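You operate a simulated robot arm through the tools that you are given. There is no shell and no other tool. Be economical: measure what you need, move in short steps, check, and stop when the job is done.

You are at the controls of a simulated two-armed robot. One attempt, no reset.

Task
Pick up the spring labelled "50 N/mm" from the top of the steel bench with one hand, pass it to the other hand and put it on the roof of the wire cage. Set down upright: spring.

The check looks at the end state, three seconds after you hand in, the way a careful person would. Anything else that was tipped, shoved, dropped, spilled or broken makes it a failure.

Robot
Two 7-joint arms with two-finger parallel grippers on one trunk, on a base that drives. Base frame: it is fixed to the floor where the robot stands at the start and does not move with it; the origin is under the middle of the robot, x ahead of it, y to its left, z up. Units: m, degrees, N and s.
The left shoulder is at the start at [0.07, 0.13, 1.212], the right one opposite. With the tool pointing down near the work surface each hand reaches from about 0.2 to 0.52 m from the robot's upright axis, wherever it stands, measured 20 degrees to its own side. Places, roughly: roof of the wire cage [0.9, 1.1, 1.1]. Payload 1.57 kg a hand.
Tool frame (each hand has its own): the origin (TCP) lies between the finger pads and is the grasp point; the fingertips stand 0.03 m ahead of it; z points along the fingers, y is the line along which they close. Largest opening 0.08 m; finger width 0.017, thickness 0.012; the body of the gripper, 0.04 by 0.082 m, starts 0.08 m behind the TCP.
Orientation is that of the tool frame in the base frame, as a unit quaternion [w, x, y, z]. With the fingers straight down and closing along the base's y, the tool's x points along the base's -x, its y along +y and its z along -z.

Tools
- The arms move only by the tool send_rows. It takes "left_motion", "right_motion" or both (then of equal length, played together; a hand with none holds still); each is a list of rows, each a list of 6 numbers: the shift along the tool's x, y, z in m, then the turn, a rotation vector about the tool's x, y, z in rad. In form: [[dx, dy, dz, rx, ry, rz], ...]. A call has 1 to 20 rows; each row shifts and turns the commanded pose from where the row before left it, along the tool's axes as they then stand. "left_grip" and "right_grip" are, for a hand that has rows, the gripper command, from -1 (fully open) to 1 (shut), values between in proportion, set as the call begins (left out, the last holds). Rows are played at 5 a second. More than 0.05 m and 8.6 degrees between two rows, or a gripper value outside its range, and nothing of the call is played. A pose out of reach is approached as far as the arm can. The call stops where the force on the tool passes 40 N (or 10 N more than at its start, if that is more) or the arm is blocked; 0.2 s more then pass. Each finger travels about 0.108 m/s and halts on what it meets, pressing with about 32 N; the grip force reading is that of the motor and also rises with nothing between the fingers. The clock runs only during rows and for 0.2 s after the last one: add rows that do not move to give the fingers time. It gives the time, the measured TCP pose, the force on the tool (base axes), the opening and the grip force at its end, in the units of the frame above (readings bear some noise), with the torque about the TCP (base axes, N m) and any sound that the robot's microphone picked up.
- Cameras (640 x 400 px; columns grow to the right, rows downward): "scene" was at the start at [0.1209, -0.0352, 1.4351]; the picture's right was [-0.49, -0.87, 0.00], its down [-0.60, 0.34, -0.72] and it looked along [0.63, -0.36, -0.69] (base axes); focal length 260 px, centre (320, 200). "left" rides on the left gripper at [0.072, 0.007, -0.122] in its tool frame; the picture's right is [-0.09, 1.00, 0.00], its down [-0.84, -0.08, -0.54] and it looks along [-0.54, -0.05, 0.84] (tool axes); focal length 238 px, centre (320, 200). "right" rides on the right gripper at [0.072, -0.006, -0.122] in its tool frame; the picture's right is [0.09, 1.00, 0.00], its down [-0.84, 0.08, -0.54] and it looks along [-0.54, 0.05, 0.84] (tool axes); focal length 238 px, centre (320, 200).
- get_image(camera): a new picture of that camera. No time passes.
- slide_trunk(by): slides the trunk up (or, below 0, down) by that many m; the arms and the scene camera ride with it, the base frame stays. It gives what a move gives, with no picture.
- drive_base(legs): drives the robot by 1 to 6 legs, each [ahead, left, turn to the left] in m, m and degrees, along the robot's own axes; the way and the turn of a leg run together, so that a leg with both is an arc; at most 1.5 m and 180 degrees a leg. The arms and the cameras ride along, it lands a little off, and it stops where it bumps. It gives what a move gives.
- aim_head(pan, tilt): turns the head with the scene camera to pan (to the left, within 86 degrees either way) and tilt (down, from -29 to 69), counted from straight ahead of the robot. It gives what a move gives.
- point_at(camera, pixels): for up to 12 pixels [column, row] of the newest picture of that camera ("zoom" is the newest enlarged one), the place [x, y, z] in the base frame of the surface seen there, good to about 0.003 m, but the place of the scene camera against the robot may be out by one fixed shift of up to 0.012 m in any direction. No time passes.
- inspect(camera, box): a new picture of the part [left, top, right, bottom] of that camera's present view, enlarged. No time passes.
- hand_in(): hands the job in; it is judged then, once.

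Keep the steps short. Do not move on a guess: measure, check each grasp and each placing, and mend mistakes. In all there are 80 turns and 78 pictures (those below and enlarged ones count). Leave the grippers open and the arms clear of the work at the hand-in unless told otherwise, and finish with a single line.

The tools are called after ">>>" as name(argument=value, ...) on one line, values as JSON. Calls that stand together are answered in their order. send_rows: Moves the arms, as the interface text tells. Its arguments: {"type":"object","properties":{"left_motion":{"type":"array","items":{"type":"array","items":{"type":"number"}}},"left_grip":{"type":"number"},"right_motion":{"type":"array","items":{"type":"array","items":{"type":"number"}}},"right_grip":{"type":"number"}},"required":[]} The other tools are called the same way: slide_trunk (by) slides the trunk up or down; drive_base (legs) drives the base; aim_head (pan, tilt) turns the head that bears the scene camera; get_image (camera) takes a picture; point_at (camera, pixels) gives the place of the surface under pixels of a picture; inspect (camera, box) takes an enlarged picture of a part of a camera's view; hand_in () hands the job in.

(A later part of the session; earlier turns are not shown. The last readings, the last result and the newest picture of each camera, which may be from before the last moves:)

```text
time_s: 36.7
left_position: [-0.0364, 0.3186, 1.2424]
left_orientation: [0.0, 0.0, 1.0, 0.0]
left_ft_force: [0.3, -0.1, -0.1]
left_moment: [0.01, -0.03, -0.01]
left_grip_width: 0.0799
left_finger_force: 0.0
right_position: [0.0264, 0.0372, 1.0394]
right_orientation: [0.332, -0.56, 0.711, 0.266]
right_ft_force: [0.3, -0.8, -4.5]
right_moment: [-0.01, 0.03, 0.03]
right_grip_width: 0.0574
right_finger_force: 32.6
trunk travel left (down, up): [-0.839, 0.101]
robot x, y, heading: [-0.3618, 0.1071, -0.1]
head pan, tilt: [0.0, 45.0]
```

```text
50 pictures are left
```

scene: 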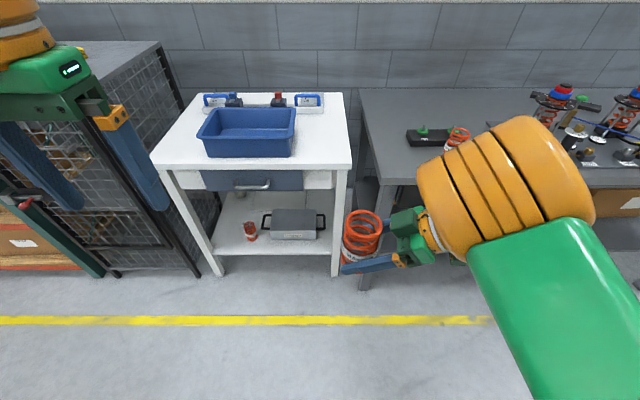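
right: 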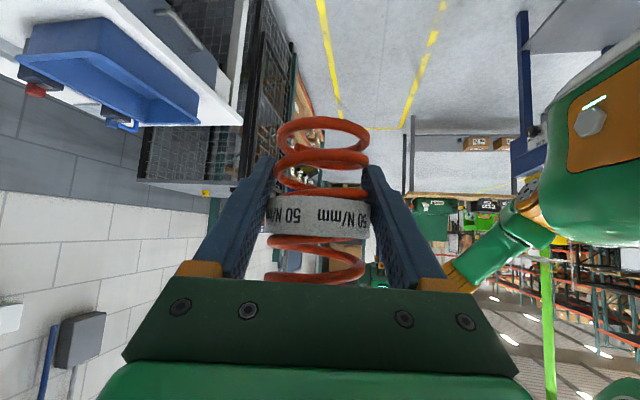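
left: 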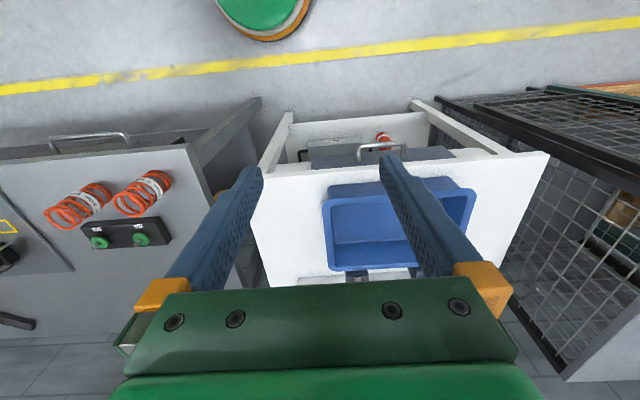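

The spring axis is at (0.026, 0.037), from base z≈1.004 to top ≈1.114. I'll turn the left tool -90° in place, so its fingers close across the same line as the right's and its camera faces away.

>>> send_rows(left_motion=[[0, 0, 0, 0, 0, 0.1428], [0, 0, 0, 0, 0, 0.1428], [0, 0, 0, 0, 0, 0.1428], [0, 0, 0, 0, 0, 0.1428], [0, 0, 0, 0, 0, 0.1428], [0, 0, 0, 0, 0, 0.1428], [0, 0, 0, 0, 0, 0.1428], [0, 0, 0, 0, 0, 0.1428], [0, 0, 0, 0, 0, 0.1428], [0, 0, 0, 0, 0, 0.1428], [0, 0, 0, 0, 0, 0.1428], [0, 0, 0, 0, 0, 0]], left_grip=-1)

>>> get_image(camera="scene")

```text
time_s: 39.3
left_position: [-0.1275, 0.2281, 1.1681]
left_orientation: [-0.001, 0.707, 0.707, 0.0]
left_ft_force: [0.2, 0.2, 1.1]
left_moment: [-0.01, 0.0, -0.01]
left_grip_width: 0.0803
left_finger_force: 0.0
left hand out of reach, approached as far as the arm can: row 4, 5, 6, 7, 8, 9, 10, 11
right_position: [0.0265, 0.0371, 1.0395]
right_orientation: [0.333, -0.56, 0.711, 0.265]
right_ft_force: [0.2, -0.5, -4.2]
right_moment: [-0.01, -0.02, 0.0]
right_grip_width: 0.0575
right_finger_force: 32.2
trunk travel left (down, up): [-0.839, 0.101]
robot x, y, heading: [-0.3575, 0.1046, 0.1]
head pan, tilt: [0.0, 45.0]
```

```text
49 pictures are left
```

scene: 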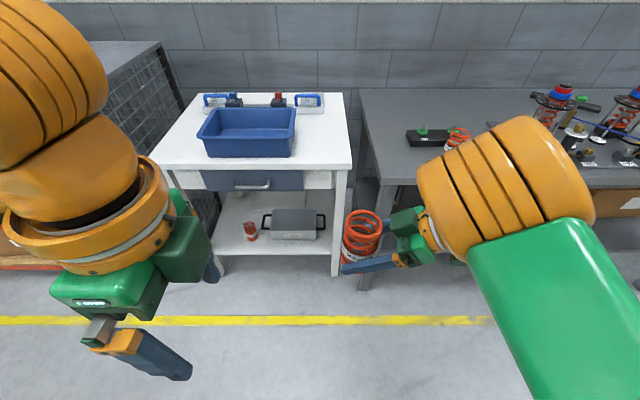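

The left tool has turned as wanted, with its closing axis along base x. Before bringing it over the spring, I'll measure where the right arm's elbow and wrist lie.

>>> point_at(camera="scene", pixels=[[425, 235], [440, 210], [430, 180], [480, 150], [530, 130], [520, 190], [520, 240], [362, 212], [345, 235], [378, 230], [160, 170], [190, 240]])

```text
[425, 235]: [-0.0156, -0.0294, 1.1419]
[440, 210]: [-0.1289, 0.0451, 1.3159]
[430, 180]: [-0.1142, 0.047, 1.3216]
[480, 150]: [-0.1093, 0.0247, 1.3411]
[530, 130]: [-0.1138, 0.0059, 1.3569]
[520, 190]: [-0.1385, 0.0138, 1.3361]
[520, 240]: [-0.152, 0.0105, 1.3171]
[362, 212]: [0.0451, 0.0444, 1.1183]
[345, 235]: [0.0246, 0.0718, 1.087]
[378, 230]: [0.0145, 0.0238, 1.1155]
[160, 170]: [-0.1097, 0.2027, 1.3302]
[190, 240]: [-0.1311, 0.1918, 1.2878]
```

The right elbow is near (-0.12, 0.02, 1.32). I'll bring the left hand forward first, to x≈0.026 at its present y, then sideways.

>>> send_rows(left_motion=[[0, 0.0384, -0.01, 0, 0, 0], [0, 0.0384, -0.01, 0, 0, 0], [0, 0.0384, -0.01, 0, 0, 0], [0, 0.0384, -0.01, 0, 0, 0], [0, 0, 0, 0, 0, 0]])

>>> get_image(camera="scene")

```text
time_s: 40.5
left_position: [-0.0994, 0.1815, 1.1608]
left_orientation: [0.0, 0.707, 0.707, -0.001]
left_ft_force: [0.4, -0.2, 0.0]
left_moment: [-0.01, 0.01, 0.0]
left_grip_width: 0.08
left_finger_force: 0.0
left hand out of reach, approached as far as the arm can: row 1, 2, 3, 4
right_position: [0.0264, 0.0372, 1.0404]
right_orientation: [0.332, -0.56, 0.711, 0.265]
right_ft_force: [-0.7, -0.2, -4.5]
right_moment: [-0.02, -0.03, -0.02]
right_grip_width: 0.0577
right_finger_force: 32.0
trunk travel left (down, up): [-0.839, 0.101]
robot x, y, heading: [-0.3597, 0.1025, 0.1]
head pan, tilt: [0.0, 45.0]
```

```text
48 pictures are left
```

scene: 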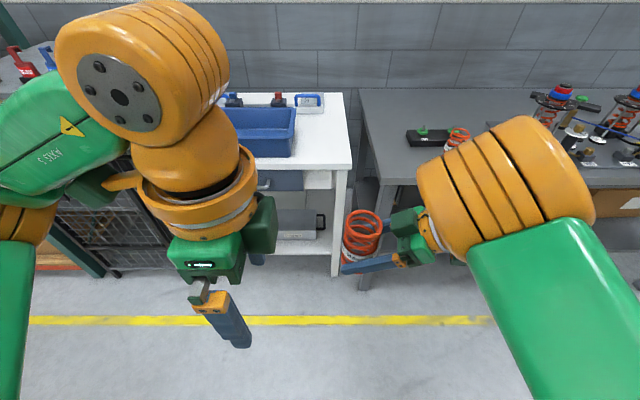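

The -90° turn is at the wrist's limit. I'll ease it back 15° and move forward again, so the path clears the right elbow.

>>> send_rows(left_motion=[[0, 0, 0, 0, 0, -0.131], [0, 0, 0, 0, 0, -0.131], [-0.01, 0.0386, -0.01, 0, 0, 0], [-0.01, 0.0386, -0.01, 0, 0, 0], [-0.01, 0.0386, -0.01, 0, 0, 0], [0, 0, 0, 0, 0, 0]])

>>> get_image(camera="scene")

```text
time_s: 41.9
left_position: [-0.0484, 0.1689, 1.1655]
left_orientation: [0.001, 0.608, 0.794, 0.0]
left_ft_force: [-0.5, 0.5, 0.1]
left_moment: [0.01, 0.03, 0.03]
left_grip_width: 0.0803
left_finger_force: 0.0
left hand out of reach, approached as far as the arm can: row 4, 5
right_position: [0.0257, 0.0372, 1.0389]
right_orientation: [0.332, -0.561, 0.711, 0.265]
right_ft_force: [0.2, -0.2, -4.7]
right_moment: [0.01, 0.01, 0.0]
right_grip_width: 0.0574
right_finger_force: 31.8
trunk travel left (down, up): [-0.839, 0.101]
robot x, y, heading: [-0.3619, 0.105, -0.0]
head pan, tilt: [0.0, 45.0]
```

```text
47 pictures are left
```

scene: 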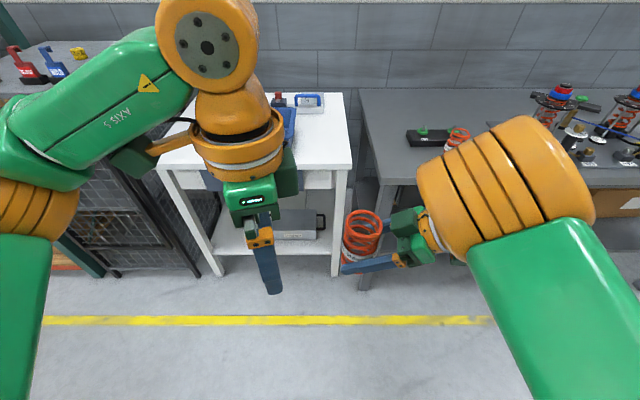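

The left elbow is out to the left, well clear. I'll move sideways toward the spring at a safe height, part of the way.

>>> send_rows(left_motion=[[-0.0294, 0.0074, -0.008, 0, 0, 0], [-0.0294, 0.0074, -0.008, 0, 0, 0], [-0.0294, 0.0074, -0.004, 0, 0, 0], [0, 0, 0, 0, 0, 0]])

```text
time_s: 42.9
left_position: [-0.0431, 0.0878, 1.1666]
left_orientation: [0.001, 0.608, 0.794, -0.001]
left_ft_force: [0.0, -0.2, -0.1]
left_moment: [-0.02, -0.02, 0.01]
left_grip_width: 0.0802
left_finger_force: 0.0
left hand out of reach, approached as far as the arm can: row 1, 2, 3
right_position: [0.0256, 0.0374, 1.0394]
right_orientation: [0.332, -0.56, 0.711, 0.264]
right_ft_force: [0.3, 0.1, -3.4]
right_moment: [0.0, 0.0, -0.03]
right_grip_width: 0.0574
right_finger_force: 32.1
trunk travel left (down, up): [-0.839, 0.101]
robot x, y, heading: [-0.362, 0.1047, -0.0]
head pan, tilt: [0.0, 45.0]
```

This yaw keeps the left wrist on its limit. The opposite turn should be freer, so I'll back the left hand out and turn it to about +60°.

>>> send_rows(left_motion=[[0.0386, 0.0104, -0.015, 0, 0, 0], [0.0386, 0.0104, -0.015, 0, 0, 0], [0.0386, 0.0104, -0.015, 0, 0, 0], [0.0386, 0.0104, -0.015, 0, 0, 0], [0, 0, 0, 0, 0, -0.1473], [0, 0, 0, 0, 0, -0.1473], [0, 0, 0, 0, 0, -0.1473], [0, 0, 0, 0, 0, -0.1473], [0, 0, 0, 0, 0, -0.1473], [0, 0, 0, 0, 0, -0.1473], [0, 0, 0, 0, 0, -0.1473], [0, 0, 0, 0, 0, -0.1473], [0, 0, 0, 0, 0, -0.1473], [0, 0, 0, 0, 0, -0.1473], [0, 0, 0, 0, 0, -0.1473], [0, 0, 0, 0, 0, -0.1473], [0, 0, 0, 0, 0, -0.1473], [0, 0, 0, 0, 0, -0.1473], [0, 0, 0, 0, 0, -0.1473], [0, 0, 0, 0, 0, -0.1473]])

>>> get_image(camera="scene")

```text
time_s: 47.1
left_position: [-0.0911, 0.2241, 1.1977]
left_orientation: [0.0, -0.502, 0.865, 0.0]
left_ft_force: [-0.5, -0.2, 0.2]
left_moment: [0.02, -0.01, -0.03]
left_grip_width: 0.0801
left_finger_force: 0.1
left hand out of reach, approached as far as the arm can: row 1, 2, 3, 4
right_position: [0.0258, 0.0374, 1.0397]
right_orientation: [0.332, -0.56, 0.711, 0.264]
right_ft_force: [0.5, 1.0, -4.1]
right_moment: [-0.04, -0.01, -0.01]
right_grip_width: 0.0572
right_finger_force: 32.2
trunk travel left (down, up): [-0.839, 0.101]
robot x, y, heading: [-0.3562, 0.105, 0.4]
head pan, tilt: [0.0, 45.0]
```

```text
46 pictures are left
```

scene: 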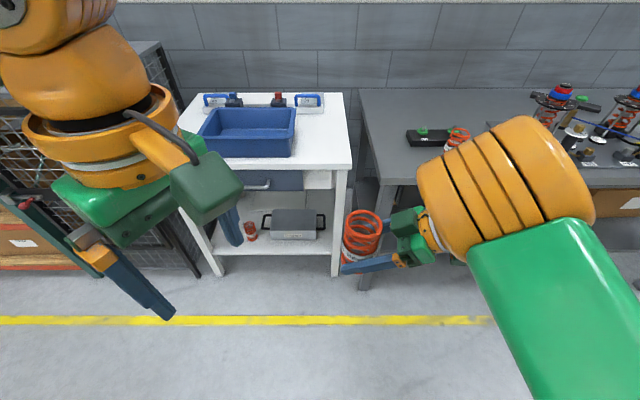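

+60° works freely. Next I'll bring the left hand to (0.026, 0.15, 1.22), beside and above the spring.

>>> send_rows(left_motion=[[0.0014, -0.0346, -0.0055, 0, 0, 0], [0.0014, -0.0346, -0.0055, 0, 0, 0], [0.0014, -0.0346, -0.0055, 0, 0, 0], [0.0014, -0.0346, -0.0055, 0, 0, 0], [0, 0, 0, 0, 0, 0]])

>>> get_image(camera="scene")

```text
time_s: 48.3
left_position: [0.0241, 0.1526, 1.2199]
left_orientation: [0.0, -0.5, 0.866, 0.0]
left_ft_force: [0.2, 0.3, -0.2]
left_moment: [-0.02, -0.03, 0.04]
left_grip_width: 0.0801
left_finger_force: 0.2
right_position: [0.025, 0.0383, 1.0403]
right_orientation: [0.333, -0.56, 0.711, 0.265]
right_ft_force: [0.1, 0.3, -4.0]
right_moment: [0.02, 0.01, 0.01]
right_grip_width: 0.057
right_finger_force: 32.1
trunk travel left (down, up): [-0.839, 0.101]
robot x, y, heading: [-0.3624, 0.1104, -0.3]
head pan, tilt: [0.0, 45.0]
```

```text
45 pictures are left
```

scene: 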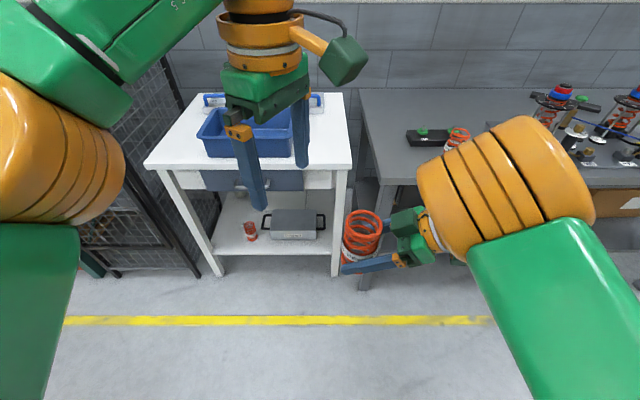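

No limits. I'll take a left-camera view to measure the spring from above.

>>> get_image(camera="left")

```text
44 pictures are left
```

left: 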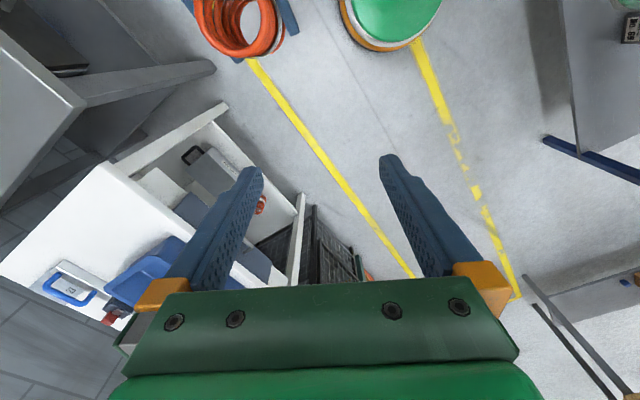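

>>> inspect(camera="left", box=[180, 0, 320, 90])

>>> point_at(camera="left", pixels=[[200, 10], [278, 10], [205, 25], [272, 28], [228, 45], [242, 53], [255, 47]])

```text
4.44 times, centred on (250, 45) of left
```

zoom: 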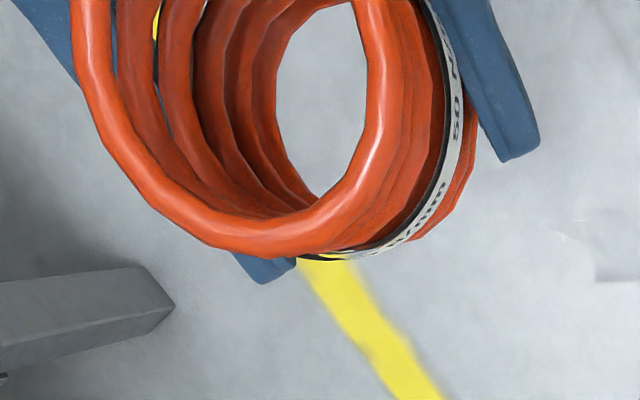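

```text
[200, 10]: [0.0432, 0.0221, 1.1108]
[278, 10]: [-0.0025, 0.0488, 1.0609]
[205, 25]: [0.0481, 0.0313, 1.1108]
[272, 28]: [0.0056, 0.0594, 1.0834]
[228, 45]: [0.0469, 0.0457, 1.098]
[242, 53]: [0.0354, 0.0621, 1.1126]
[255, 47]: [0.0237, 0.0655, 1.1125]
```

The spring's top is at z≈1.112 with its axis at about (0.026, 0.038). I'll move the left hand directly above it at z 1.22.

>>> send_rows(left_motion=[[0.0248, -0.0148, 0, 0, 0, 0], [0.0248, -0.0148, 0, 0, 0, 0], [0.0248, -0.0148, 0, 0, 0, 0], [0.0248, -0.0148, 0, 0, 0, 0], [0, 0, 0, 0, 0, 0]])

>>> get_image(camera="scene")

>>> get_image(camera="left")

```text
time_s: 49.5
left_position: [0.0124, 0.0715, 1.1926]
left_orientation: [-0.001, -0.502, 0.865, -0.001]
left_ft_force: [-0.1, -0.5, -0.2]
left_moment: [0.03, -0.02, 0.0]
left_grip_width: 0.0796
left_finger_force: 0.0
left hand out of reach, approached as far as the arm can: row 2, 3, 4
right_position: [0.0251, 0.0374, 1.0405]
right_orientation: [0.332, -0.56, 0.711, 0.265]
right_ft_force: [-0.4, -0.3, -3.5]
right_moment: [-0.03, 0.01, -0.01]
right_grip_width: 0.0573
right_finger_force: 32.0
trunk travel left (down, up): [-0.839, 0.101]
robot x, y, heading: [-0.361, 0.104, 0.0]
head pan, tilt: [0.0, 45.0]
```

```text
42 pictures are left
```

scene: 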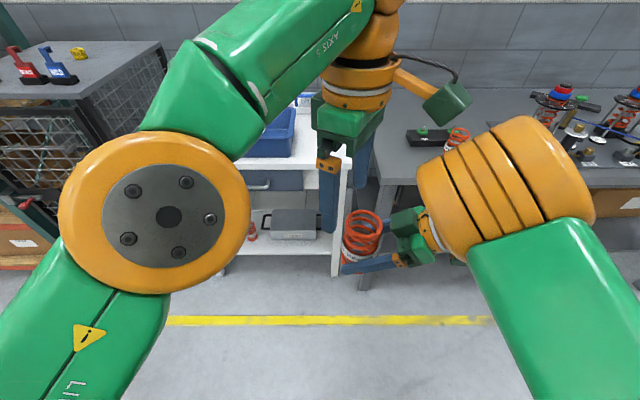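

```text
41 pictures are left
```

left: 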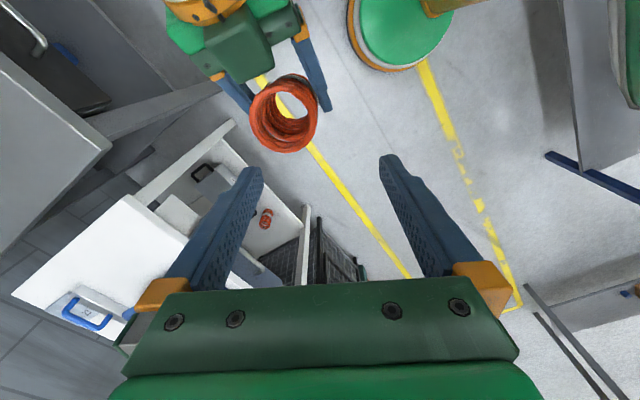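

The left arm is nearly at full reach this high. I'll bring the right hand and spring lower by 0.1 m and 0.03 m to the left.

>>> send_rows(right_motion=[[0.0191, 0, 0.0162, 0, 0, 0], [0.0191, 0, 0.0162, 0, 0, 0], [0.0191, 0, 0.0162, 0, 0, 0], [0.0191, 0, 0.0162, 0, 0, 0], [-0.0188, 0.007, 0.0223, 0, 0, 0], [0, 0, 0, 0, 0, 0]])

```text
time_s: 50.9
left_position: [0.0114, 0.0728, 1.1932]
left_orientation: [-0.001, -0.503, 0.864, -0.001]
left_ft_force: [0.4, -0.6, -0.6]
left_moment: [0.01, 0.01, -0.01]
left_grip_width: 0.0803
left_finger_force: 0.0
right_position: [0.0329, 0.0546, 0.94]
right_orientation: [0.333, -0.56, 0.71, 0.266]
right_ft_force: [-0.1, -0.1, -3.5]
right_moment: [0.0, 0.0, -0.02]
right_grip_width: 0.0573
right_finger_force: 32.0
right hand out of reach, approached as far as the arm can: row 5
trunk travel left (down, up): [-0.839, 0.101]
robot x, y, heading: [-0.3586, 0.1062, 0.1]
head pan, tilt: [0.0, 45.0]
```

The spring top is now at z≈1.013 and its axis near (0.033, 0.053). I'll bring the left hand down to z 1.10 above it and turn it 10° more for alignment.

>>> send_rows(left_motion=[[0.0016, -0.007, 0.023, 0, 0, 0], [0.0016, -0.007, 0.023, 0, 0, 0], [0.0016, -0.007, 0.023, 0, 0, 0], [0.0016, -0.007, 0.023, 0, 0, 0], [0, 0, 0, 0, 0, -0.085], [0, 0, 0, 0, 0, -0.085], [0, 0, 0, 0, 0, 0]])

>>> get_image(camera="left")

>>> get_image(camera="scene")

```text
time_s: 52.5
left_position: [0.0334, 0.05, 1.1012]
left_orientation: [0.0, -0.573, 0.82, 0.0]
left_ft_force: [0.7, -0.5, 0.8]
left_moment: [0.03, -0.01, 0.0]
left_grip_width: 0.0798
left_finger_force: 0.1
right_position: [0.0328, 0.0548, 0.9403]
right_orientation: [0.333, -0.56, 0.711, 0.266]
right_ft_force: [0.5, -0.6, -3.2]
right_moment: [0.02, -0.02, 0.02]
right_grip_width: 0.0573
right_finger_force: 31.8
trunk travel left (down, up): [-0.839, 0.101]
robot x, y, heading: [-0.361, 0.1075, -0.1]
head pan, tilt: [0.0, 45.0]
```

```text
40 pictures are left
```

left: 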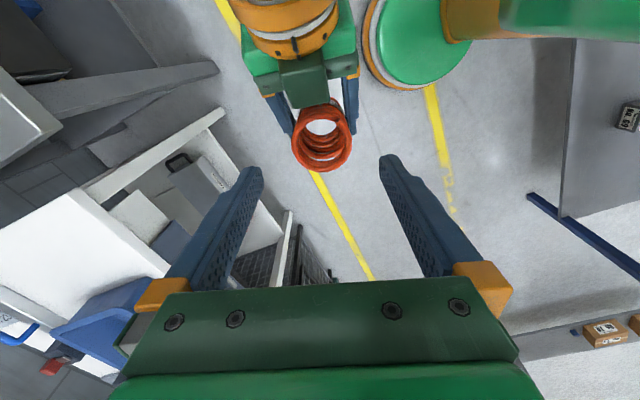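

```text
39 pictures are left
```

scene: 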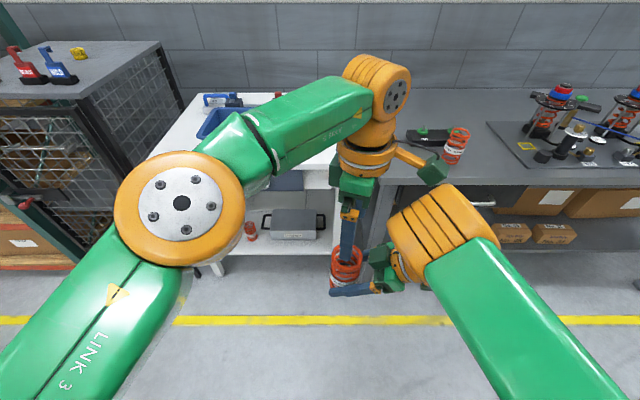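

Now it's aligned above. I'll measure the spring's top ring and the right gripper's block from the left camera.

>>> inspect(camera="left", box=[250, 30, 400, 190])

>>> point_at(camera="left", pixels=[[296, 138], [351, 138], [322, 169], [323, 108], [302, 158], [345, 158], [300, 100], [326, 98], [300, 62], [322, 62]])

```text
2.50 times, centred on (325, 110) of left
```

zoom: 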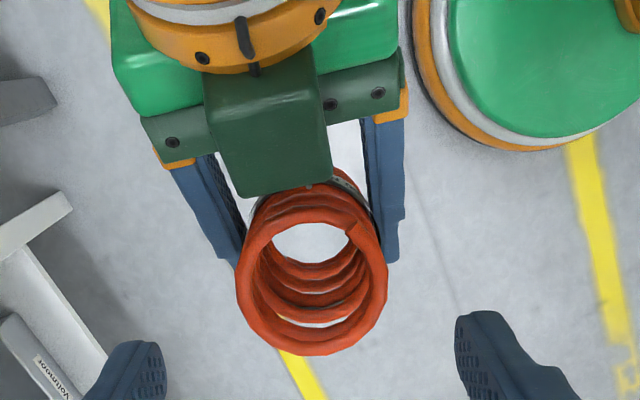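

```text
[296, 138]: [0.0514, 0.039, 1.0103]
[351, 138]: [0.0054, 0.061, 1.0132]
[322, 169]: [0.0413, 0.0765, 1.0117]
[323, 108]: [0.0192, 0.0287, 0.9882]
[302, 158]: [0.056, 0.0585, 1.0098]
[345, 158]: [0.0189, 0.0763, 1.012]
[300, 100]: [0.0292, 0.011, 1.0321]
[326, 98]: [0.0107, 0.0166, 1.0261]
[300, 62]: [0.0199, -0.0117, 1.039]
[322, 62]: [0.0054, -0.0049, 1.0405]
```

The spring axis is at (0.031, 0.052) with its top at z 1.011. I'll tilt the left tool 15° so its camera stays clear of the right wrist, then descend part way.

>>> send_rows(left_motion=[[-0.0012, 0.0026, 0, 0, 0.131, 0], [0, 0, 0, 0, 0.131, 0], [-0.0052, 0, 0.0193, 0, 0, 0], [-0.0052, 0, 0.0193, 0, 0, 0], [-0.0039, 0, 0.0145, 0, 0, 0], [0, 0, 0, 0, 0, 0]])

>>> get_image(camera="left")

>>> get_image(camera="right")

>>> inspect(camera="scene", box=[300, 140, 480, 310])

```text
time_s: 53.9
left_position: [0.0299, 0.0537, 1.0454]
left_orientation: [-0.108, -0.567, 0.813, -0.075]
left_ft_force: [-0.9, 0.0, 0.2]
left_moment: [0.02, 0.01, 0.01]
left_grip_width: 0.0801
left_finger_force: 0.0
right_position: [0.0339, 0.0549, 0.9384]
right_orientation: [0.333, -0.56, 0.711, 0.266]
right_ft_force: [-0.1, -0.2, -4.4]
right_moment: [-0.02, 0.01, 0.0]
right_grip_width: 0.0573
right_finger_force: 31.7
trunk travel left (down, up): [-0.839, 0.101]
robot x, y, heading: [-0.3596, 0.1029, -0.2]
head pan, tilt: [0.0, 45.0]
```

```text
37 pictures are left
```

left: 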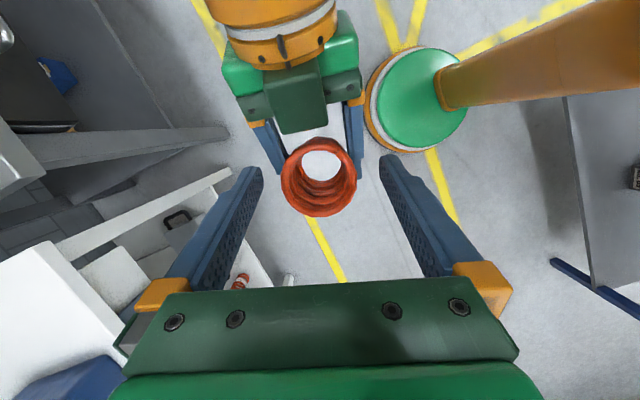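

```text
36 pictures are left
```

right: 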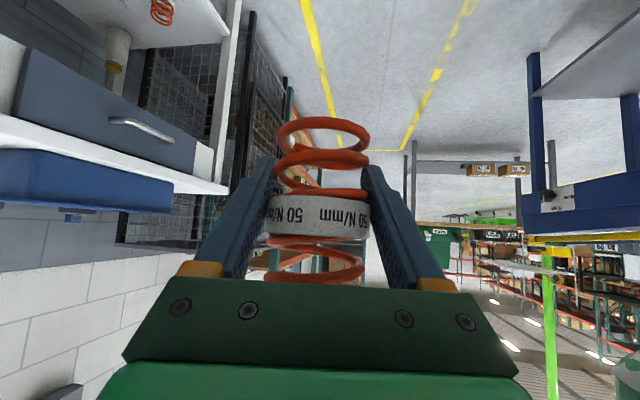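

```text
2.35 times, centred on (390, 225) of scene
```

zoom: 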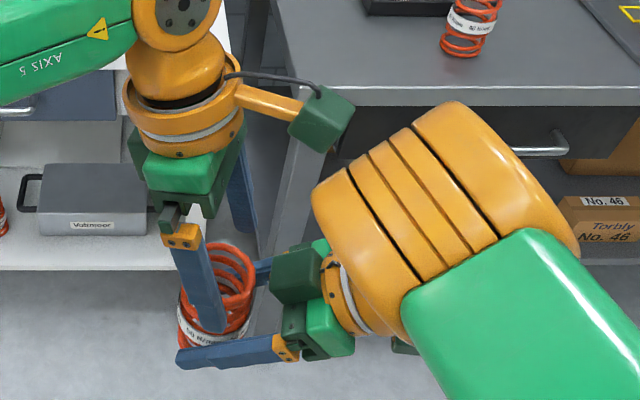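

The spring is centred between the left fingers and the cameras are clear. I'll descend the final 0.039 m slowly.

>>> send_rows(left_motion=[[-0.0034, 0, 0.0126, 0, 0, 0], [-0.0034, 0, 0.0126, 0, 0, 0], [-0.0034, 0, 0.0126, 0, 0, 0], [0, 0, 0, 0, 0, 0]])

>>> get_image(camera="left")

>>> inspect(camera="scene", box=[300, 140, 480, 310])

```text
time_s: 54.9
left_position: [0.0311, 0.0537, 1.0052]
left_orientation: [-0.107, -0.567, 0.813, -0.075]
left_ft_force: [0.7, 0.6, 0.0]
left_moment: [-0.02, 0.01, -0.03]
left_grip_width: 0.0801
left_finger_force: 0.1
right_position: [0.0339, 0.0551, 0.9386]
right_orientation: [0.332, -0.56, 0.71, 0.266]
right_ft_force: [-0.1, -0.1, -3.6]
right_moment: [0.01, 0.02, -0.02]
right_grip_width: 0.0571
right_finger_force: 31.4
trunk travel left (down, up): [-0.839, 0.101]
robot x, y, heading: [-0.3595, 0.1046, 0.1]
head pan, tilt: [0.0, 45.0]
```

```text
34 pictures are left
```

left: 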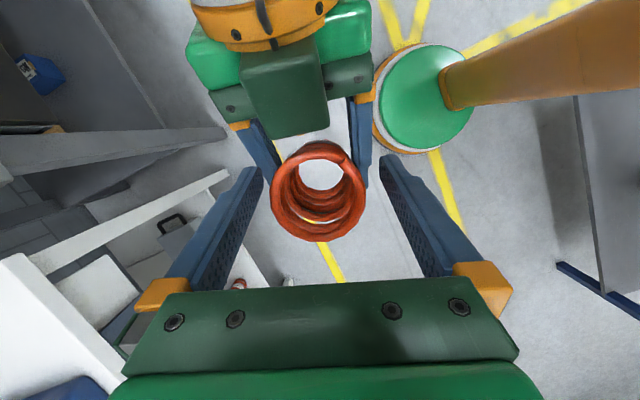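

```text
2.35 times, centred on (390, 225) of scene
```

zoom: 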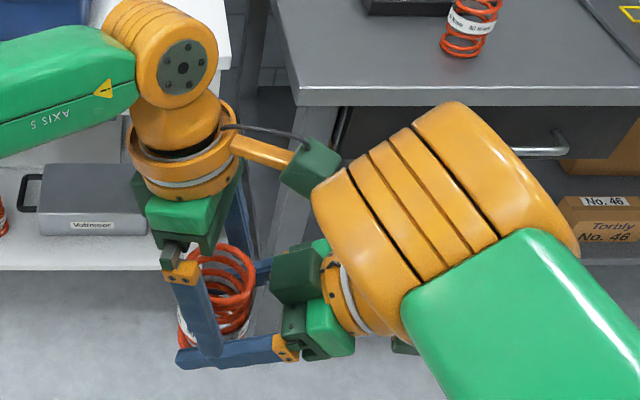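

No contact, and the spring ring lies between the left pads. I'll close the left gripper.

>>> send_rows(left_motion=[[0, 0, 0, 0, 0, 0], [0, 0, 0, 0, 0, 0], [0, 0, 0, 0, 0, 0], [0, 0, 0, 0, 0, 0]], left_grip=1)

>>> get_image(camera="left")

```text
time_s: 55.9
left_position: [0.0317, 0.0528, 1.0073]
left_orientation: [-0.106, -0.568, 0.813, -0.075]
left_ft_force: [15.1, -4.9, -6.1]
left_moment: [-0.36, -0.77, -0.07]
left_grip_width: 0.0606
left_finger_force: 32.2
right_position: [0.0333, 0.0556, 0.9379]
right_orientation: [0.332, -0.56, 0.71, 0.267]
right_ft_force: [-15.0, 6.0, 6.1]
right_moment: [-0.03, -0.15, 0.01]
right_grip_width: 0.0572
right_finger_force: 32.4
trunk travel left (down, up): [-0.839, 0.101]
robot x, y, heading: [-0.3608, 0.1027, 0.1]
head pan, tilt: [0.0, 45.0]
```

```text
32 pictures are left
```

left: 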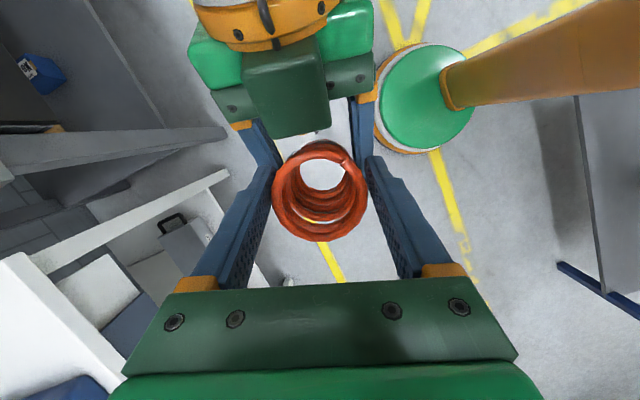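

The left grip holds at 0.0606 m with 32 N; the two hands pull against each other by about 15 N. I'll relax the left hand 1.5 mm along its closing line to relieve that.

>>> send_rows(left_motion=[[0, -0.0015, 0, 0, 0, 0], [0, 0, 0, 0, 0, 0], [0, 0, 0, 0, 0, 0]])

```text
time_s: 56.7
left_position: [0.0324, 0.0524, 1.0063]
left_orientation: [-0.108, -0.568, 0.812, -0.074]
left_ft_force: [7.0, -3.3, -4.0]
left_moment: [-0.48, -0.65, 0.1]
left_grip_width: 0.0605
left_finger_force: 32.5
right_position: [0.0334, 0.0558, 0.9387]
right_orientation: [0.333, -0.56, 0.71, 0.266]
right_ft_force: [-6.6, 2.2, 3.5]
right_moment: [0.29, 0.29, -0.11]
right_grip_width: 0.0572
right_finger_force: 31.7
trunk travel left (down, up): [-0.839, 0.101]
robot x, y, heading: [-0.3584, 0.1055, 0.0]
head pan, tilt: [0.0, 45.0]
```

The cross force fell to about 7 N. Next I'll open the right gripper while the left holds still.

>>> send_rows(left_motion=[[0, -0.001, 0, 0, 0, 0], [0, 0, 0, 0, 0, 0], [0, 0, 0, 0, 0, 0], [0, 0, 0, 0, 0, 0]], right_motion=[[0, 0, 0, 0, 0, 0], [0, 0, 0, 0, 0, 0], [0, 0, 0, 0, 0, 0], [0, 0, 0, 0, 0, 0]], right_grip=-1)

>>> get_image(camera="right")

```text
time_s: 57.7
left_position: [0.0337, 0.053, 1.0071]
left_orientation: [-0.109, -0.567, 0.813, -0.075]
left_ft_force: [-0.1, 0.8, -0.8]
left_moment: [-0.01, 0.06, 0.01]
left_grip_width: 0.0604
left_finger_force: 32.4
right_position: [0.0333, 0.0557, 0.9388]
right_orientation: [0.333, -0.56, 0.711, 0.265]
right_ft_force: [-1.0, -0.1, -0.5]
right_moment: [0.03, 0.01, 0.02]
right_grip_width: 0.0797
right_finger_force: 0.0
trunk travel left (down, up): [-0.839, 0.101]
robot x, y, heading: [-0.3621, 0.1038, 0.2]
head pan, tilt: [0.0, 45.0]
```

```text
31 pictures are left
```

right: 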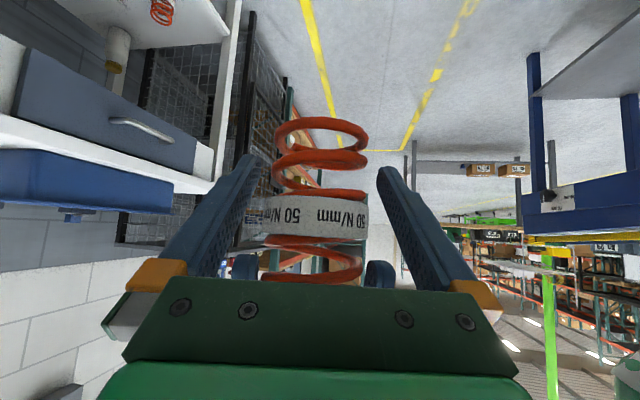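

The right fingers are open and the spring stays in the left hand. I'll withdraw the right hand straight back along its tool axis.

>>> send_rows(right_motion=[[0, 0, -0.02, 0, 0, 0], [0, 0, -0.025, 0, 0, 0], [0, 0, -0.03, 0, 0, 0], [0, 0, 0, 0, 0, 0]])

>>> get_image(camera="right")

>>> get_image(camera="scene")

```text
time_s: 58.7
left_position: [0.0333, 0.0524, 1.0074]
left_orientation: [-0.108, -0.567, 0.813, -0.076]
left_ft_force: [-0.3, 0.8, 0.1]
left_moment: [-0.07, 0.0, -0.01]
left_grip_width: 0.0605
left_finger_force: 32.0
right_position: [0.0206, -0.0012, 0.9868]
right_orientation: [0.332, -0.56, 0.711, 0.265]
right_ft_force: [-0.5, 0.0, 0.7]
right_moment: [-0.01, 0.0, 0.03]
right_grip_width: 0.0801
right_finger_force: 0.2
trunk travel left (down, up): [-0.839, 0.101]
robot x, y, heading: [-0.3598, 0.1027, 0.0]
head pan, tilt: [0.0, 45.0]
```

```text
30 pictures are left
```

right: 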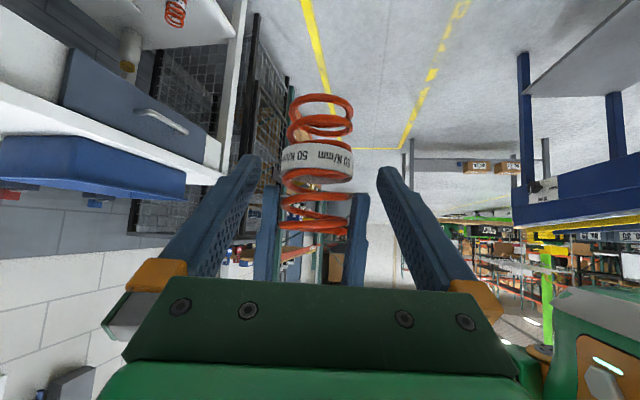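

```text
29 pictures are left
```

scene: 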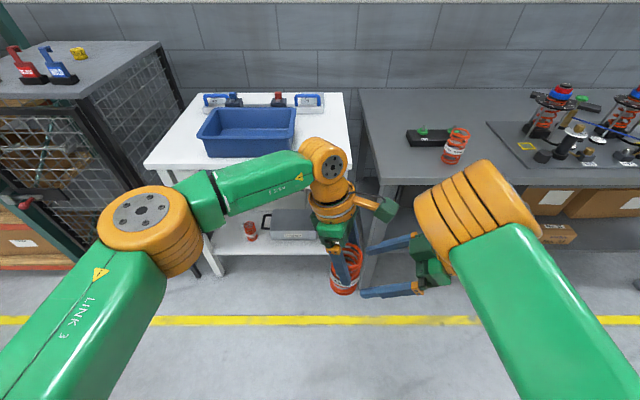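

The left hand alone holds the spring. I'll move the right hand further right, then inspect how the spring sits in the left hand.

>>> send_rows(right_motion=[[0.0235, -0.0088, -0.0279, 0, 0, 0], [0.0235, -0.0088, -0.0279, 0, 0, 0], [0.0235, -0.0088, -0.0279, 0, 0, 0], [0.0235, -0.0088, -0.0279, 0, 0, 0], [0, 0, 0, 0, 0, 0]])

>>> get_image(camera="right")

>>> inspect(camera="scene", box=[300, 200, 420, 310])

```text
time_s: 59.9
left_position: [0.0334, 0.0531, 1.0057]
left_orientation: [-0.108, -0.567, 0.813, -0.075]
left_ft_force: [0.5, -0.4, 0.3]
left_moment: [-0.03, -0.01, 0.0]
left_grip_width: 0.0604
left_finger_force: 32.1
right_position: [0.0166, -0.151, 0.9836]
right_orientation: [0.331, -0.56, 0.712, 0.265]
right_ft_force: [-0.1, -0.6, 0.2]
right_moment: [0.04, 0.02, 0.0]
right_grip_width: 0.08
right_finger_force: 0.1
trunk travel left (down, up): [-0.839, 0.101]
robot x, y, heading: [-0.3601, 0.1051, -0.0]
head pan, tilt: [0.0, 45.0]
```

```text
28 pictures are left
```

right: 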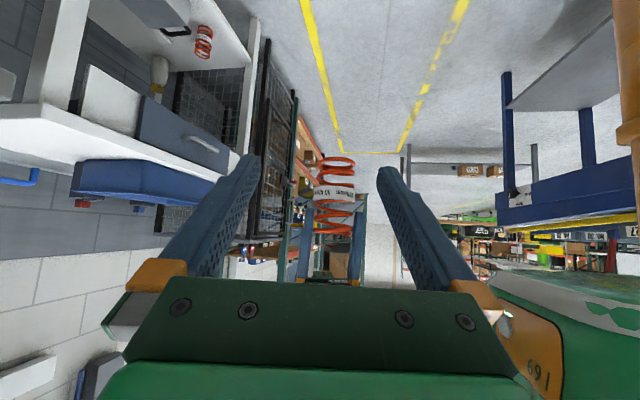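

```text
3.64 times, centred on (360, 255) of scene
```

zoom: 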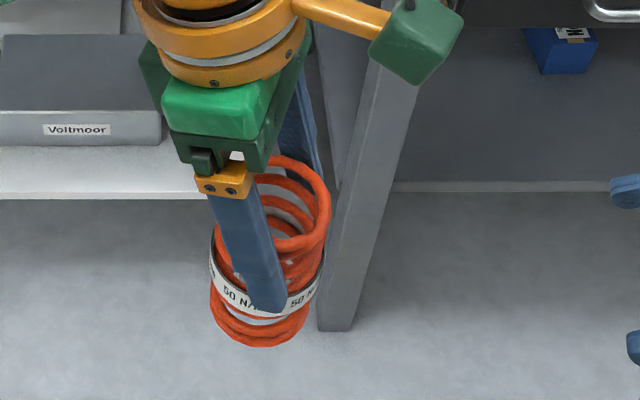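

I'll check the spring's verticality with an enlarged right-camera view.

>>> inspect(camera="right", box=[280, 140, 390, 290])

>>> point_at(camera="right", pixels=[[318, 168], [353, 168], [335, 158], [316, 190], [354, 190], [336, 188], [314, 224], [352, 224], [333, 233]])

```text
2.67 times, centred on (335, 215) of right
```

zoom: 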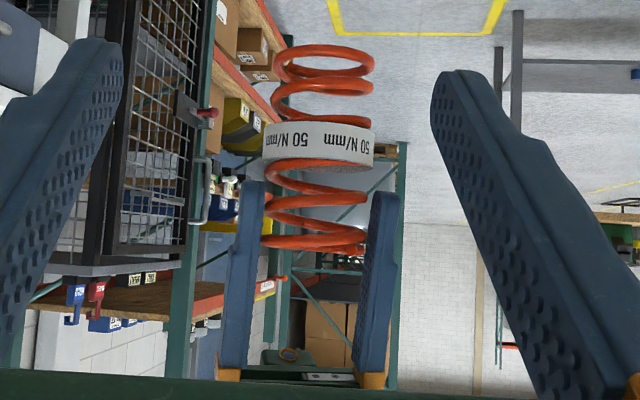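

```text
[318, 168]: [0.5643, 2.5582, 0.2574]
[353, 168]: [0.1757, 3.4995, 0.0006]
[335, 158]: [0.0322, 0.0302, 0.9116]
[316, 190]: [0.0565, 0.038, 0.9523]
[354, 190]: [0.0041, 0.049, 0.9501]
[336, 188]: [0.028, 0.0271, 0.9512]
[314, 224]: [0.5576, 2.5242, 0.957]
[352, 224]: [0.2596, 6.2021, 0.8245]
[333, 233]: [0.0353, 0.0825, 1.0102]
```

The spring is upright to within a couple of degrees, and its base sits about 0.101 m below the left TCP. I'll raise the right hand 0.15 m and the trunk 0.095 m so everything clears furniture on the way.

>>> send_rows(right_motion=[[-0.0229, 0, -0.0194, 0, 0, 0], [-0.0229, 0, -0.0194, 0, 0, 0], [-0.0229, 0, -0.0194, 0, 0, 0], [-0.0229, 0, -0.0194, 0, 0, 0], [-0.0229, 0, -0.0194, 0, 0, 0]])

>>> slide_trunk(by=0.095)

>>> send_rows(left_motion=[[-0.0104, 0, -0.0386, 0, 0, 0], [-0.0104, 0, -0.0386, 0, 0, 0], [-0.0104, 0, -0.0386, 0, 0, 0], [-0.0104, 0, -0.0386, 0, 0, 0], [0, 0, 0, 0, 0, 0]])

```text
time_s: 61.1
left_position: [0.0316, 0.0518, 1.0077]
left_orientation: [-0.107, -0.567, 0.813, -0.075]
left_ft_force: [-1.0, 0.1, 0.0]
left_moment: [-0.04, -0.02, 0.05]
left_grip_width: 0.0604
left_finger_force: 32.1
right_position: [0.0197, -0.1523, 1.1332]
right_orientation: [0.332, -0.56, 0.711, 0.265]
right_ft_force: [-0.3, 0.0, 0.4]
right_moment: [-0.02, -0.03, -0.03]
right_grip_width: 0.0799
right_finger_force: 0.1
trunk travel left (down, up): [-0.839, 0.101]
robot x, y, heading: [-0.3617, 0.108, 0.2]
head pan, tilt: [0.0, 45.0]
```

```text
time_s: 62.4
left_position: [0.0335, 0.0529, 1.1019]
left_orientation: [-0.107, -0.567, 0.813, -0.075]
left_ft_force: [0.7, 0.5, -4.2]
left_moment: [-0.02, 0.01, -0.02]
left_grip_width: 0.0604
left_finger_force: 32.3
right_position: [0.0198, -0.154, 1.2296]
right_orientation: [0.332, -0.56, 0.711, 0.264]
right_ft_force: [0.0, 0.2, -1.1]
right_moment: [0.0, 0.0, -0.01]
right_grip_width: 0.0799
right_finger_force: 0.1
trunk travel left (down, up): [-0.934, 0.006]
robot x, y, heading: [-0.3604, 0.1093, -0.1]
head pan, tilt: [0.0, 45.0]
```

```text
time_s: 63.6
left_position: [0.0604, 0.1265, 1.2397]
left_orientation: [-0.107, -0.567, 0.813, -0.075]
left_ft_force: [0.8, -0.3, -4.7]
left_moment: [-0.01, -0.02, -0.02]
left_grip_width: 0.0603
left_finger_force: 31.6
right_position: [0.0201, -0.1527, 1.2295]
right_orientation: [0.331, -0.561, 0.711, 0.265]
right_ft_force: [0.4, 0.1, 0.4]
right_moment: [0.03, 0.01, -0.03]
right_grip_width: 0.0799
right_finger_force: 0.0
trunk travel left (down, up): [-0.934, 0.006]
robot x, y, heading: [-0.3581, 0.1064, -0.1]
head pan, tilt: [0.0, 45.0]
```

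The left hand now reads the spring's weight, 4.7 N. The spring's base at z≈1.138 is too low to pass over the roof items, so I'll raise the left hand 0.08 m and shift it to the robot's left. Then I'll look at the cage.

>>> send_rows(left_motion=[[-0.0183, 0.0136, -0.0256, 0, 0, 0], [-0.0183, 0.0136, -0.0256, 0, 0, 0], [-0.0183, 0.0136, -0.0256, 0, 0, 0], [-0.0183, 0.0136, -0.0256, 0, 0, 0], [0, 0, 0, 0, 0, 0]])

>>> aim_head(pan=42, tilt=25)

>>> get_image(camera="scene")

```text
time_s: 64.8
left_position: [0.0435, 0.2378, 1.3223]
left_orientation: [-0.107, -0.568, 0.813, -0.077]
left_ft_force: [0.0, 0.2, -4.1]
left_moment: [-0.02, -0.02, -0.01]
left_grip_width: 0.0606
left_finger_force: 31.9
right_position: [0.021, -0.1534, 1.2293]
right_orientation: [0.332, -0.56, 0.711, 0.265]
right_ft_force: [0.1, 0.3, -0.1]
right_moment: [-0.03, 0.01, -0.01]
right_grip_width: 0.0798
right_finger_force: 0.0
trunk travel left (down, up): [-0.934, 0.006]
robot x, y, heading: [-0.3596, 0.1043, -0.1]
head pan, tilt: [0.0, 45.0]
```

```text
time_s: 65.9
left_position: [0.0436, 0.2387, 1.3211]
left_orientation: [-0.107, -0.568, 0.813, -0.076]
left_ft_force: [-0.4, 0.0, -4.2]
left_moment: [-0.04, 0.0, 0.03]
left_grip_width: 0.0602
left_finger_force: 32.3
right_position: [0.0207, -0.1521, 1.229]
right_orientation: [0.332, -0.56, 0.711, 0.265]
right_ft_force: [1.0, -0.3, -0.4]
right_moment: [0.02, -0.02, 0.0]
right_grip_width: 0.08
right_finger_force: 0.2
trunk travel left (down, up): [-0.934, 0.006]
robot x, y, heading: [-0.3585, 0.1089, 0.2]
head pan, tilt: [42.0, 25.0]
```

```text
25 pictures are left
```

scene: 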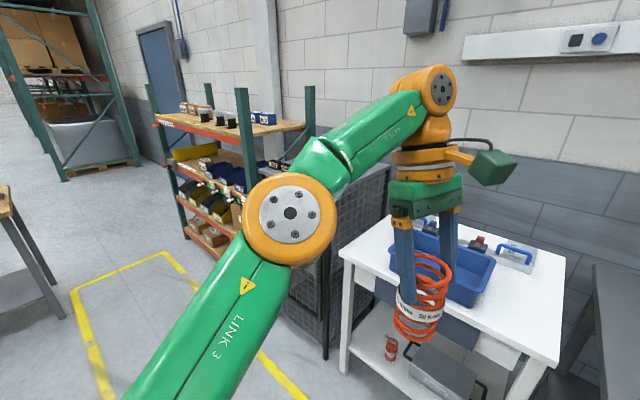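

The spring's base is now at z≈1.22. I'll drive 0.69 m left, parallel to the furniture, and look at the cage from there.

>>> drive_base(legs=[[0, 0.69, 0]])

>>> aim_head(pan=0, tilt=35)

>>> get_image(camera="scene")

```text
time_s: 69.7
left_position: [0.0405, 0.9288, 1.3212]
left_orientation: [-0.106, -0.569, 0.812, -0.075]
left_ft_force: [0.0, -0.5, -5.0]
left_moment: [-0.03, 0.0, 0.03]
left_grip_width: 0.0602
left_finger_force: 31.7
right_position: [0.0205, 0.5396, 1.2288]
right_orientation: [0.332, -0.561, 0.71, 0.266]
right_ft_force: [-0.2, -1.0, 0.1]
right_moment: [0.0, 0.0, 0.0]
right_grip_width: 0.0799
right_finger_force: 0.1
trunk travel left (down, up): [-0.934, 0.006]
robot x, y, heading: [-0.3603, 0.7982, 0.4]
head pan, tilt: [42.0, 25.0]
```

```text
time_s: 70.8
left_position: [0.0416, 0.9324, 1.321]
left_orientation: [-0.107, -0.569, 0.812, -0.077]
left_ft_force: [0.2, 0.8, -3.6]
left_moment: [0.01, -0.01, 0.02]
left_grip_width: 0.06
left_finger_force: 31.7
right_position: [0.0199, 0.5431, 1.2291]
right_orientation: [0.332, -0.562, 0.71, 0.266]
right_ft_force: [0.1, 0.5, 0.8]
right_moment: [0.0, 0.01, 0.0]
right_grip_width: 0.0801
right_finger_force: 0.0
trunk travel left (down, up): [-0.934, 0.006]
robot x, y, heading: [-0.3611, 0.7975, 0.1]
head pan, tilt: [0.0, 35.0]
```

```text
24 pictures are left
```

scene: 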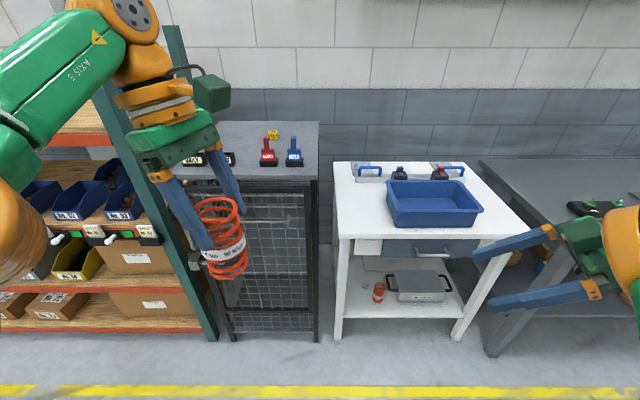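

I'll measure the roof items, cage front, table front, and the shelf post that the left arm must clear.

>>> point_at(camera="scene", pixels=[[205, 310], [175, 40], [268, 180], [292, 138], [294, 160], [272, 135], [274, 128], [340, 238], [520, 235], [305, 300], [262, 222], [310, 160]])

>>> inspect(camera="scene", box=[190, 105, 350, 205])

```text
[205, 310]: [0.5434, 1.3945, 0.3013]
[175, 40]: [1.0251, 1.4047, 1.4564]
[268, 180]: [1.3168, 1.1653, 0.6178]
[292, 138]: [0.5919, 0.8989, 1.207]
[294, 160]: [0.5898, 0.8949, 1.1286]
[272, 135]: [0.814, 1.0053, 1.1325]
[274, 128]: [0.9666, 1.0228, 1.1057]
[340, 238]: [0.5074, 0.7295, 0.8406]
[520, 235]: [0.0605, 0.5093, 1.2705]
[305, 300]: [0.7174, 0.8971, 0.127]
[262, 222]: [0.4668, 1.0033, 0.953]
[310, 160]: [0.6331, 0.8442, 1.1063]
```

```text
4.00 times, centred on (270, 155) of scene
```

zoom: 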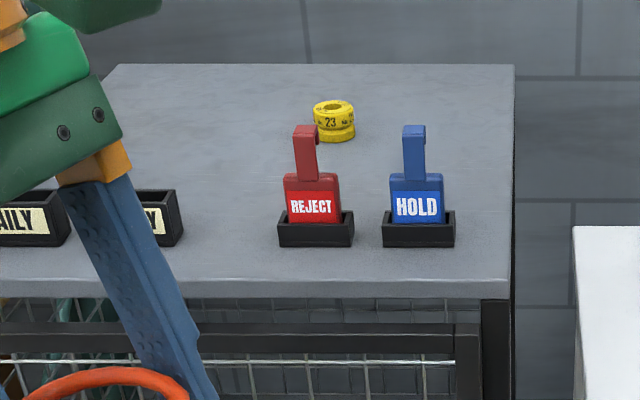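

The lock hooks stand up to z≈1.207, so the spring needs more height. I'll raise the left hand 0.045 m straight up.

>>> send_rows(left_motion=[[0.0039, 0, -0.0145, 0, 0, 0], [0.0039, 0, -0.0145, 0, 0, 0], [0.0039, 0, -0.0145, 0, 0, 0], [0, 0, 0, 0, 0, 0]])

```text
time_s: 71.8
left_position: [0.0377, 0.931, 1.326]
left_orientation: [-0.11, -0.568, 0.812, -0.072]
left_ft_force: [-0.3, 0.2, -4.1]
left_moment: [-0.02, 0.0, 0.01]
left_grip_width: 0.06
left_finger_force: 31.8
left hand out of reach, approached as far as the arm can: row 1, 2, 3
right_position: [0.0201, 0.5421, 1.2285]
right_orientation: [0.332, -0.561, 0.71, 0.266]
right_ft_force: [0.1, -0.1, -0.4]
right_moment: [-0.01, -0.03, 0.02]
right_grip_width: 0.0801
right_finger_force: 0.2
trunk travel left (down, up): [-0.934, 0.006]
robot x, y, heading: [-0.36, 0.7967, 0.2]
head pan, tilt: [0.0, 35.0]
```

The arm is at its height limit. Instead I'll pass the spring to the right of the blue lock, at y≈0.79, then bring it left over the free roof area. First, 0.14 m right, then 0.40 m ahead.

>>> drive_base(legs=[[0, -0.14, 0], [0.4, 0, 0]])

>>> get_image(camera="scene")

>>> get_image(camera="left")

```text
time_s: 75.2
left_position: [0.4335, 0.7918, 1.3266]
left_orientation: [-0.108, -0.569, 0.812, -0.074]
left_ft_force: [-0.7, 0.4, -4.8]
left_moment: [-0.07, 0.0, 0.03]
left_grip_width: 0.0601
left_finger_force: 31.9
right_position: [0.4173, 0.4017, 1.2301]
right_orientation: [0.332, -0.562, 0.71, 0.265]
right_ft_force: [-0.7, 0.0, -0.1]
right_moment: [0.0, -0.02, 0.02]
right_grip_width: 0.0798
right_finger_force: 0.1
trunk travel left (down, up): [-0.934, 0.006]
robot x, y, heading: [0.0382, 0.6575, 0.5]
head pan, tilt: [0.0, 35.0]
```

```text
22 pictures are left
```

scene: 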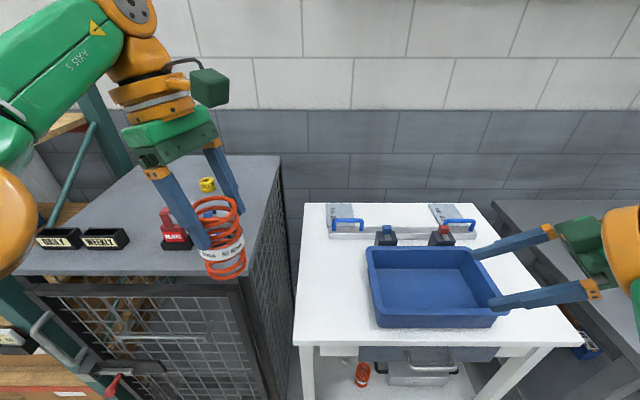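

```text
21 pictures are left
```

left: 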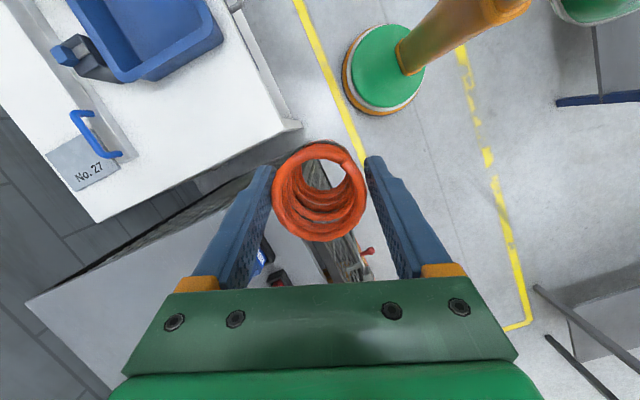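

From the left camera I can also measure the roof without the head camera's offset.

>>> point_at(camera="left", pixels=[[262, 256], [270, 240], [278, 278], [130, 285], [150, 250], [60, 290], [290, 240], [300, 132], [190, 180], [380, 65], [350, 265]])

```text
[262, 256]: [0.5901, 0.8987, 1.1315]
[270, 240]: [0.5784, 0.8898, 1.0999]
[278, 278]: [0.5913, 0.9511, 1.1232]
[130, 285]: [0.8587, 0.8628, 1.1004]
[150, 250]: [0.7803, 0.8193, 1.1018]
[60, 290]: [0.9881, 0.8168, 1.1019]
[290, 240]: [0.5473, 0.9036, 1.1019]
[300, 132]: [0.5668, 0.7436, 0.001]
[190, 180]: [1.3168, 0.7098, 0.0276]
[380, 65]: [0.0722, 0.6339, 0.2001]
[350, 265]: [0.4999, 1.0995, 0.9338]
```

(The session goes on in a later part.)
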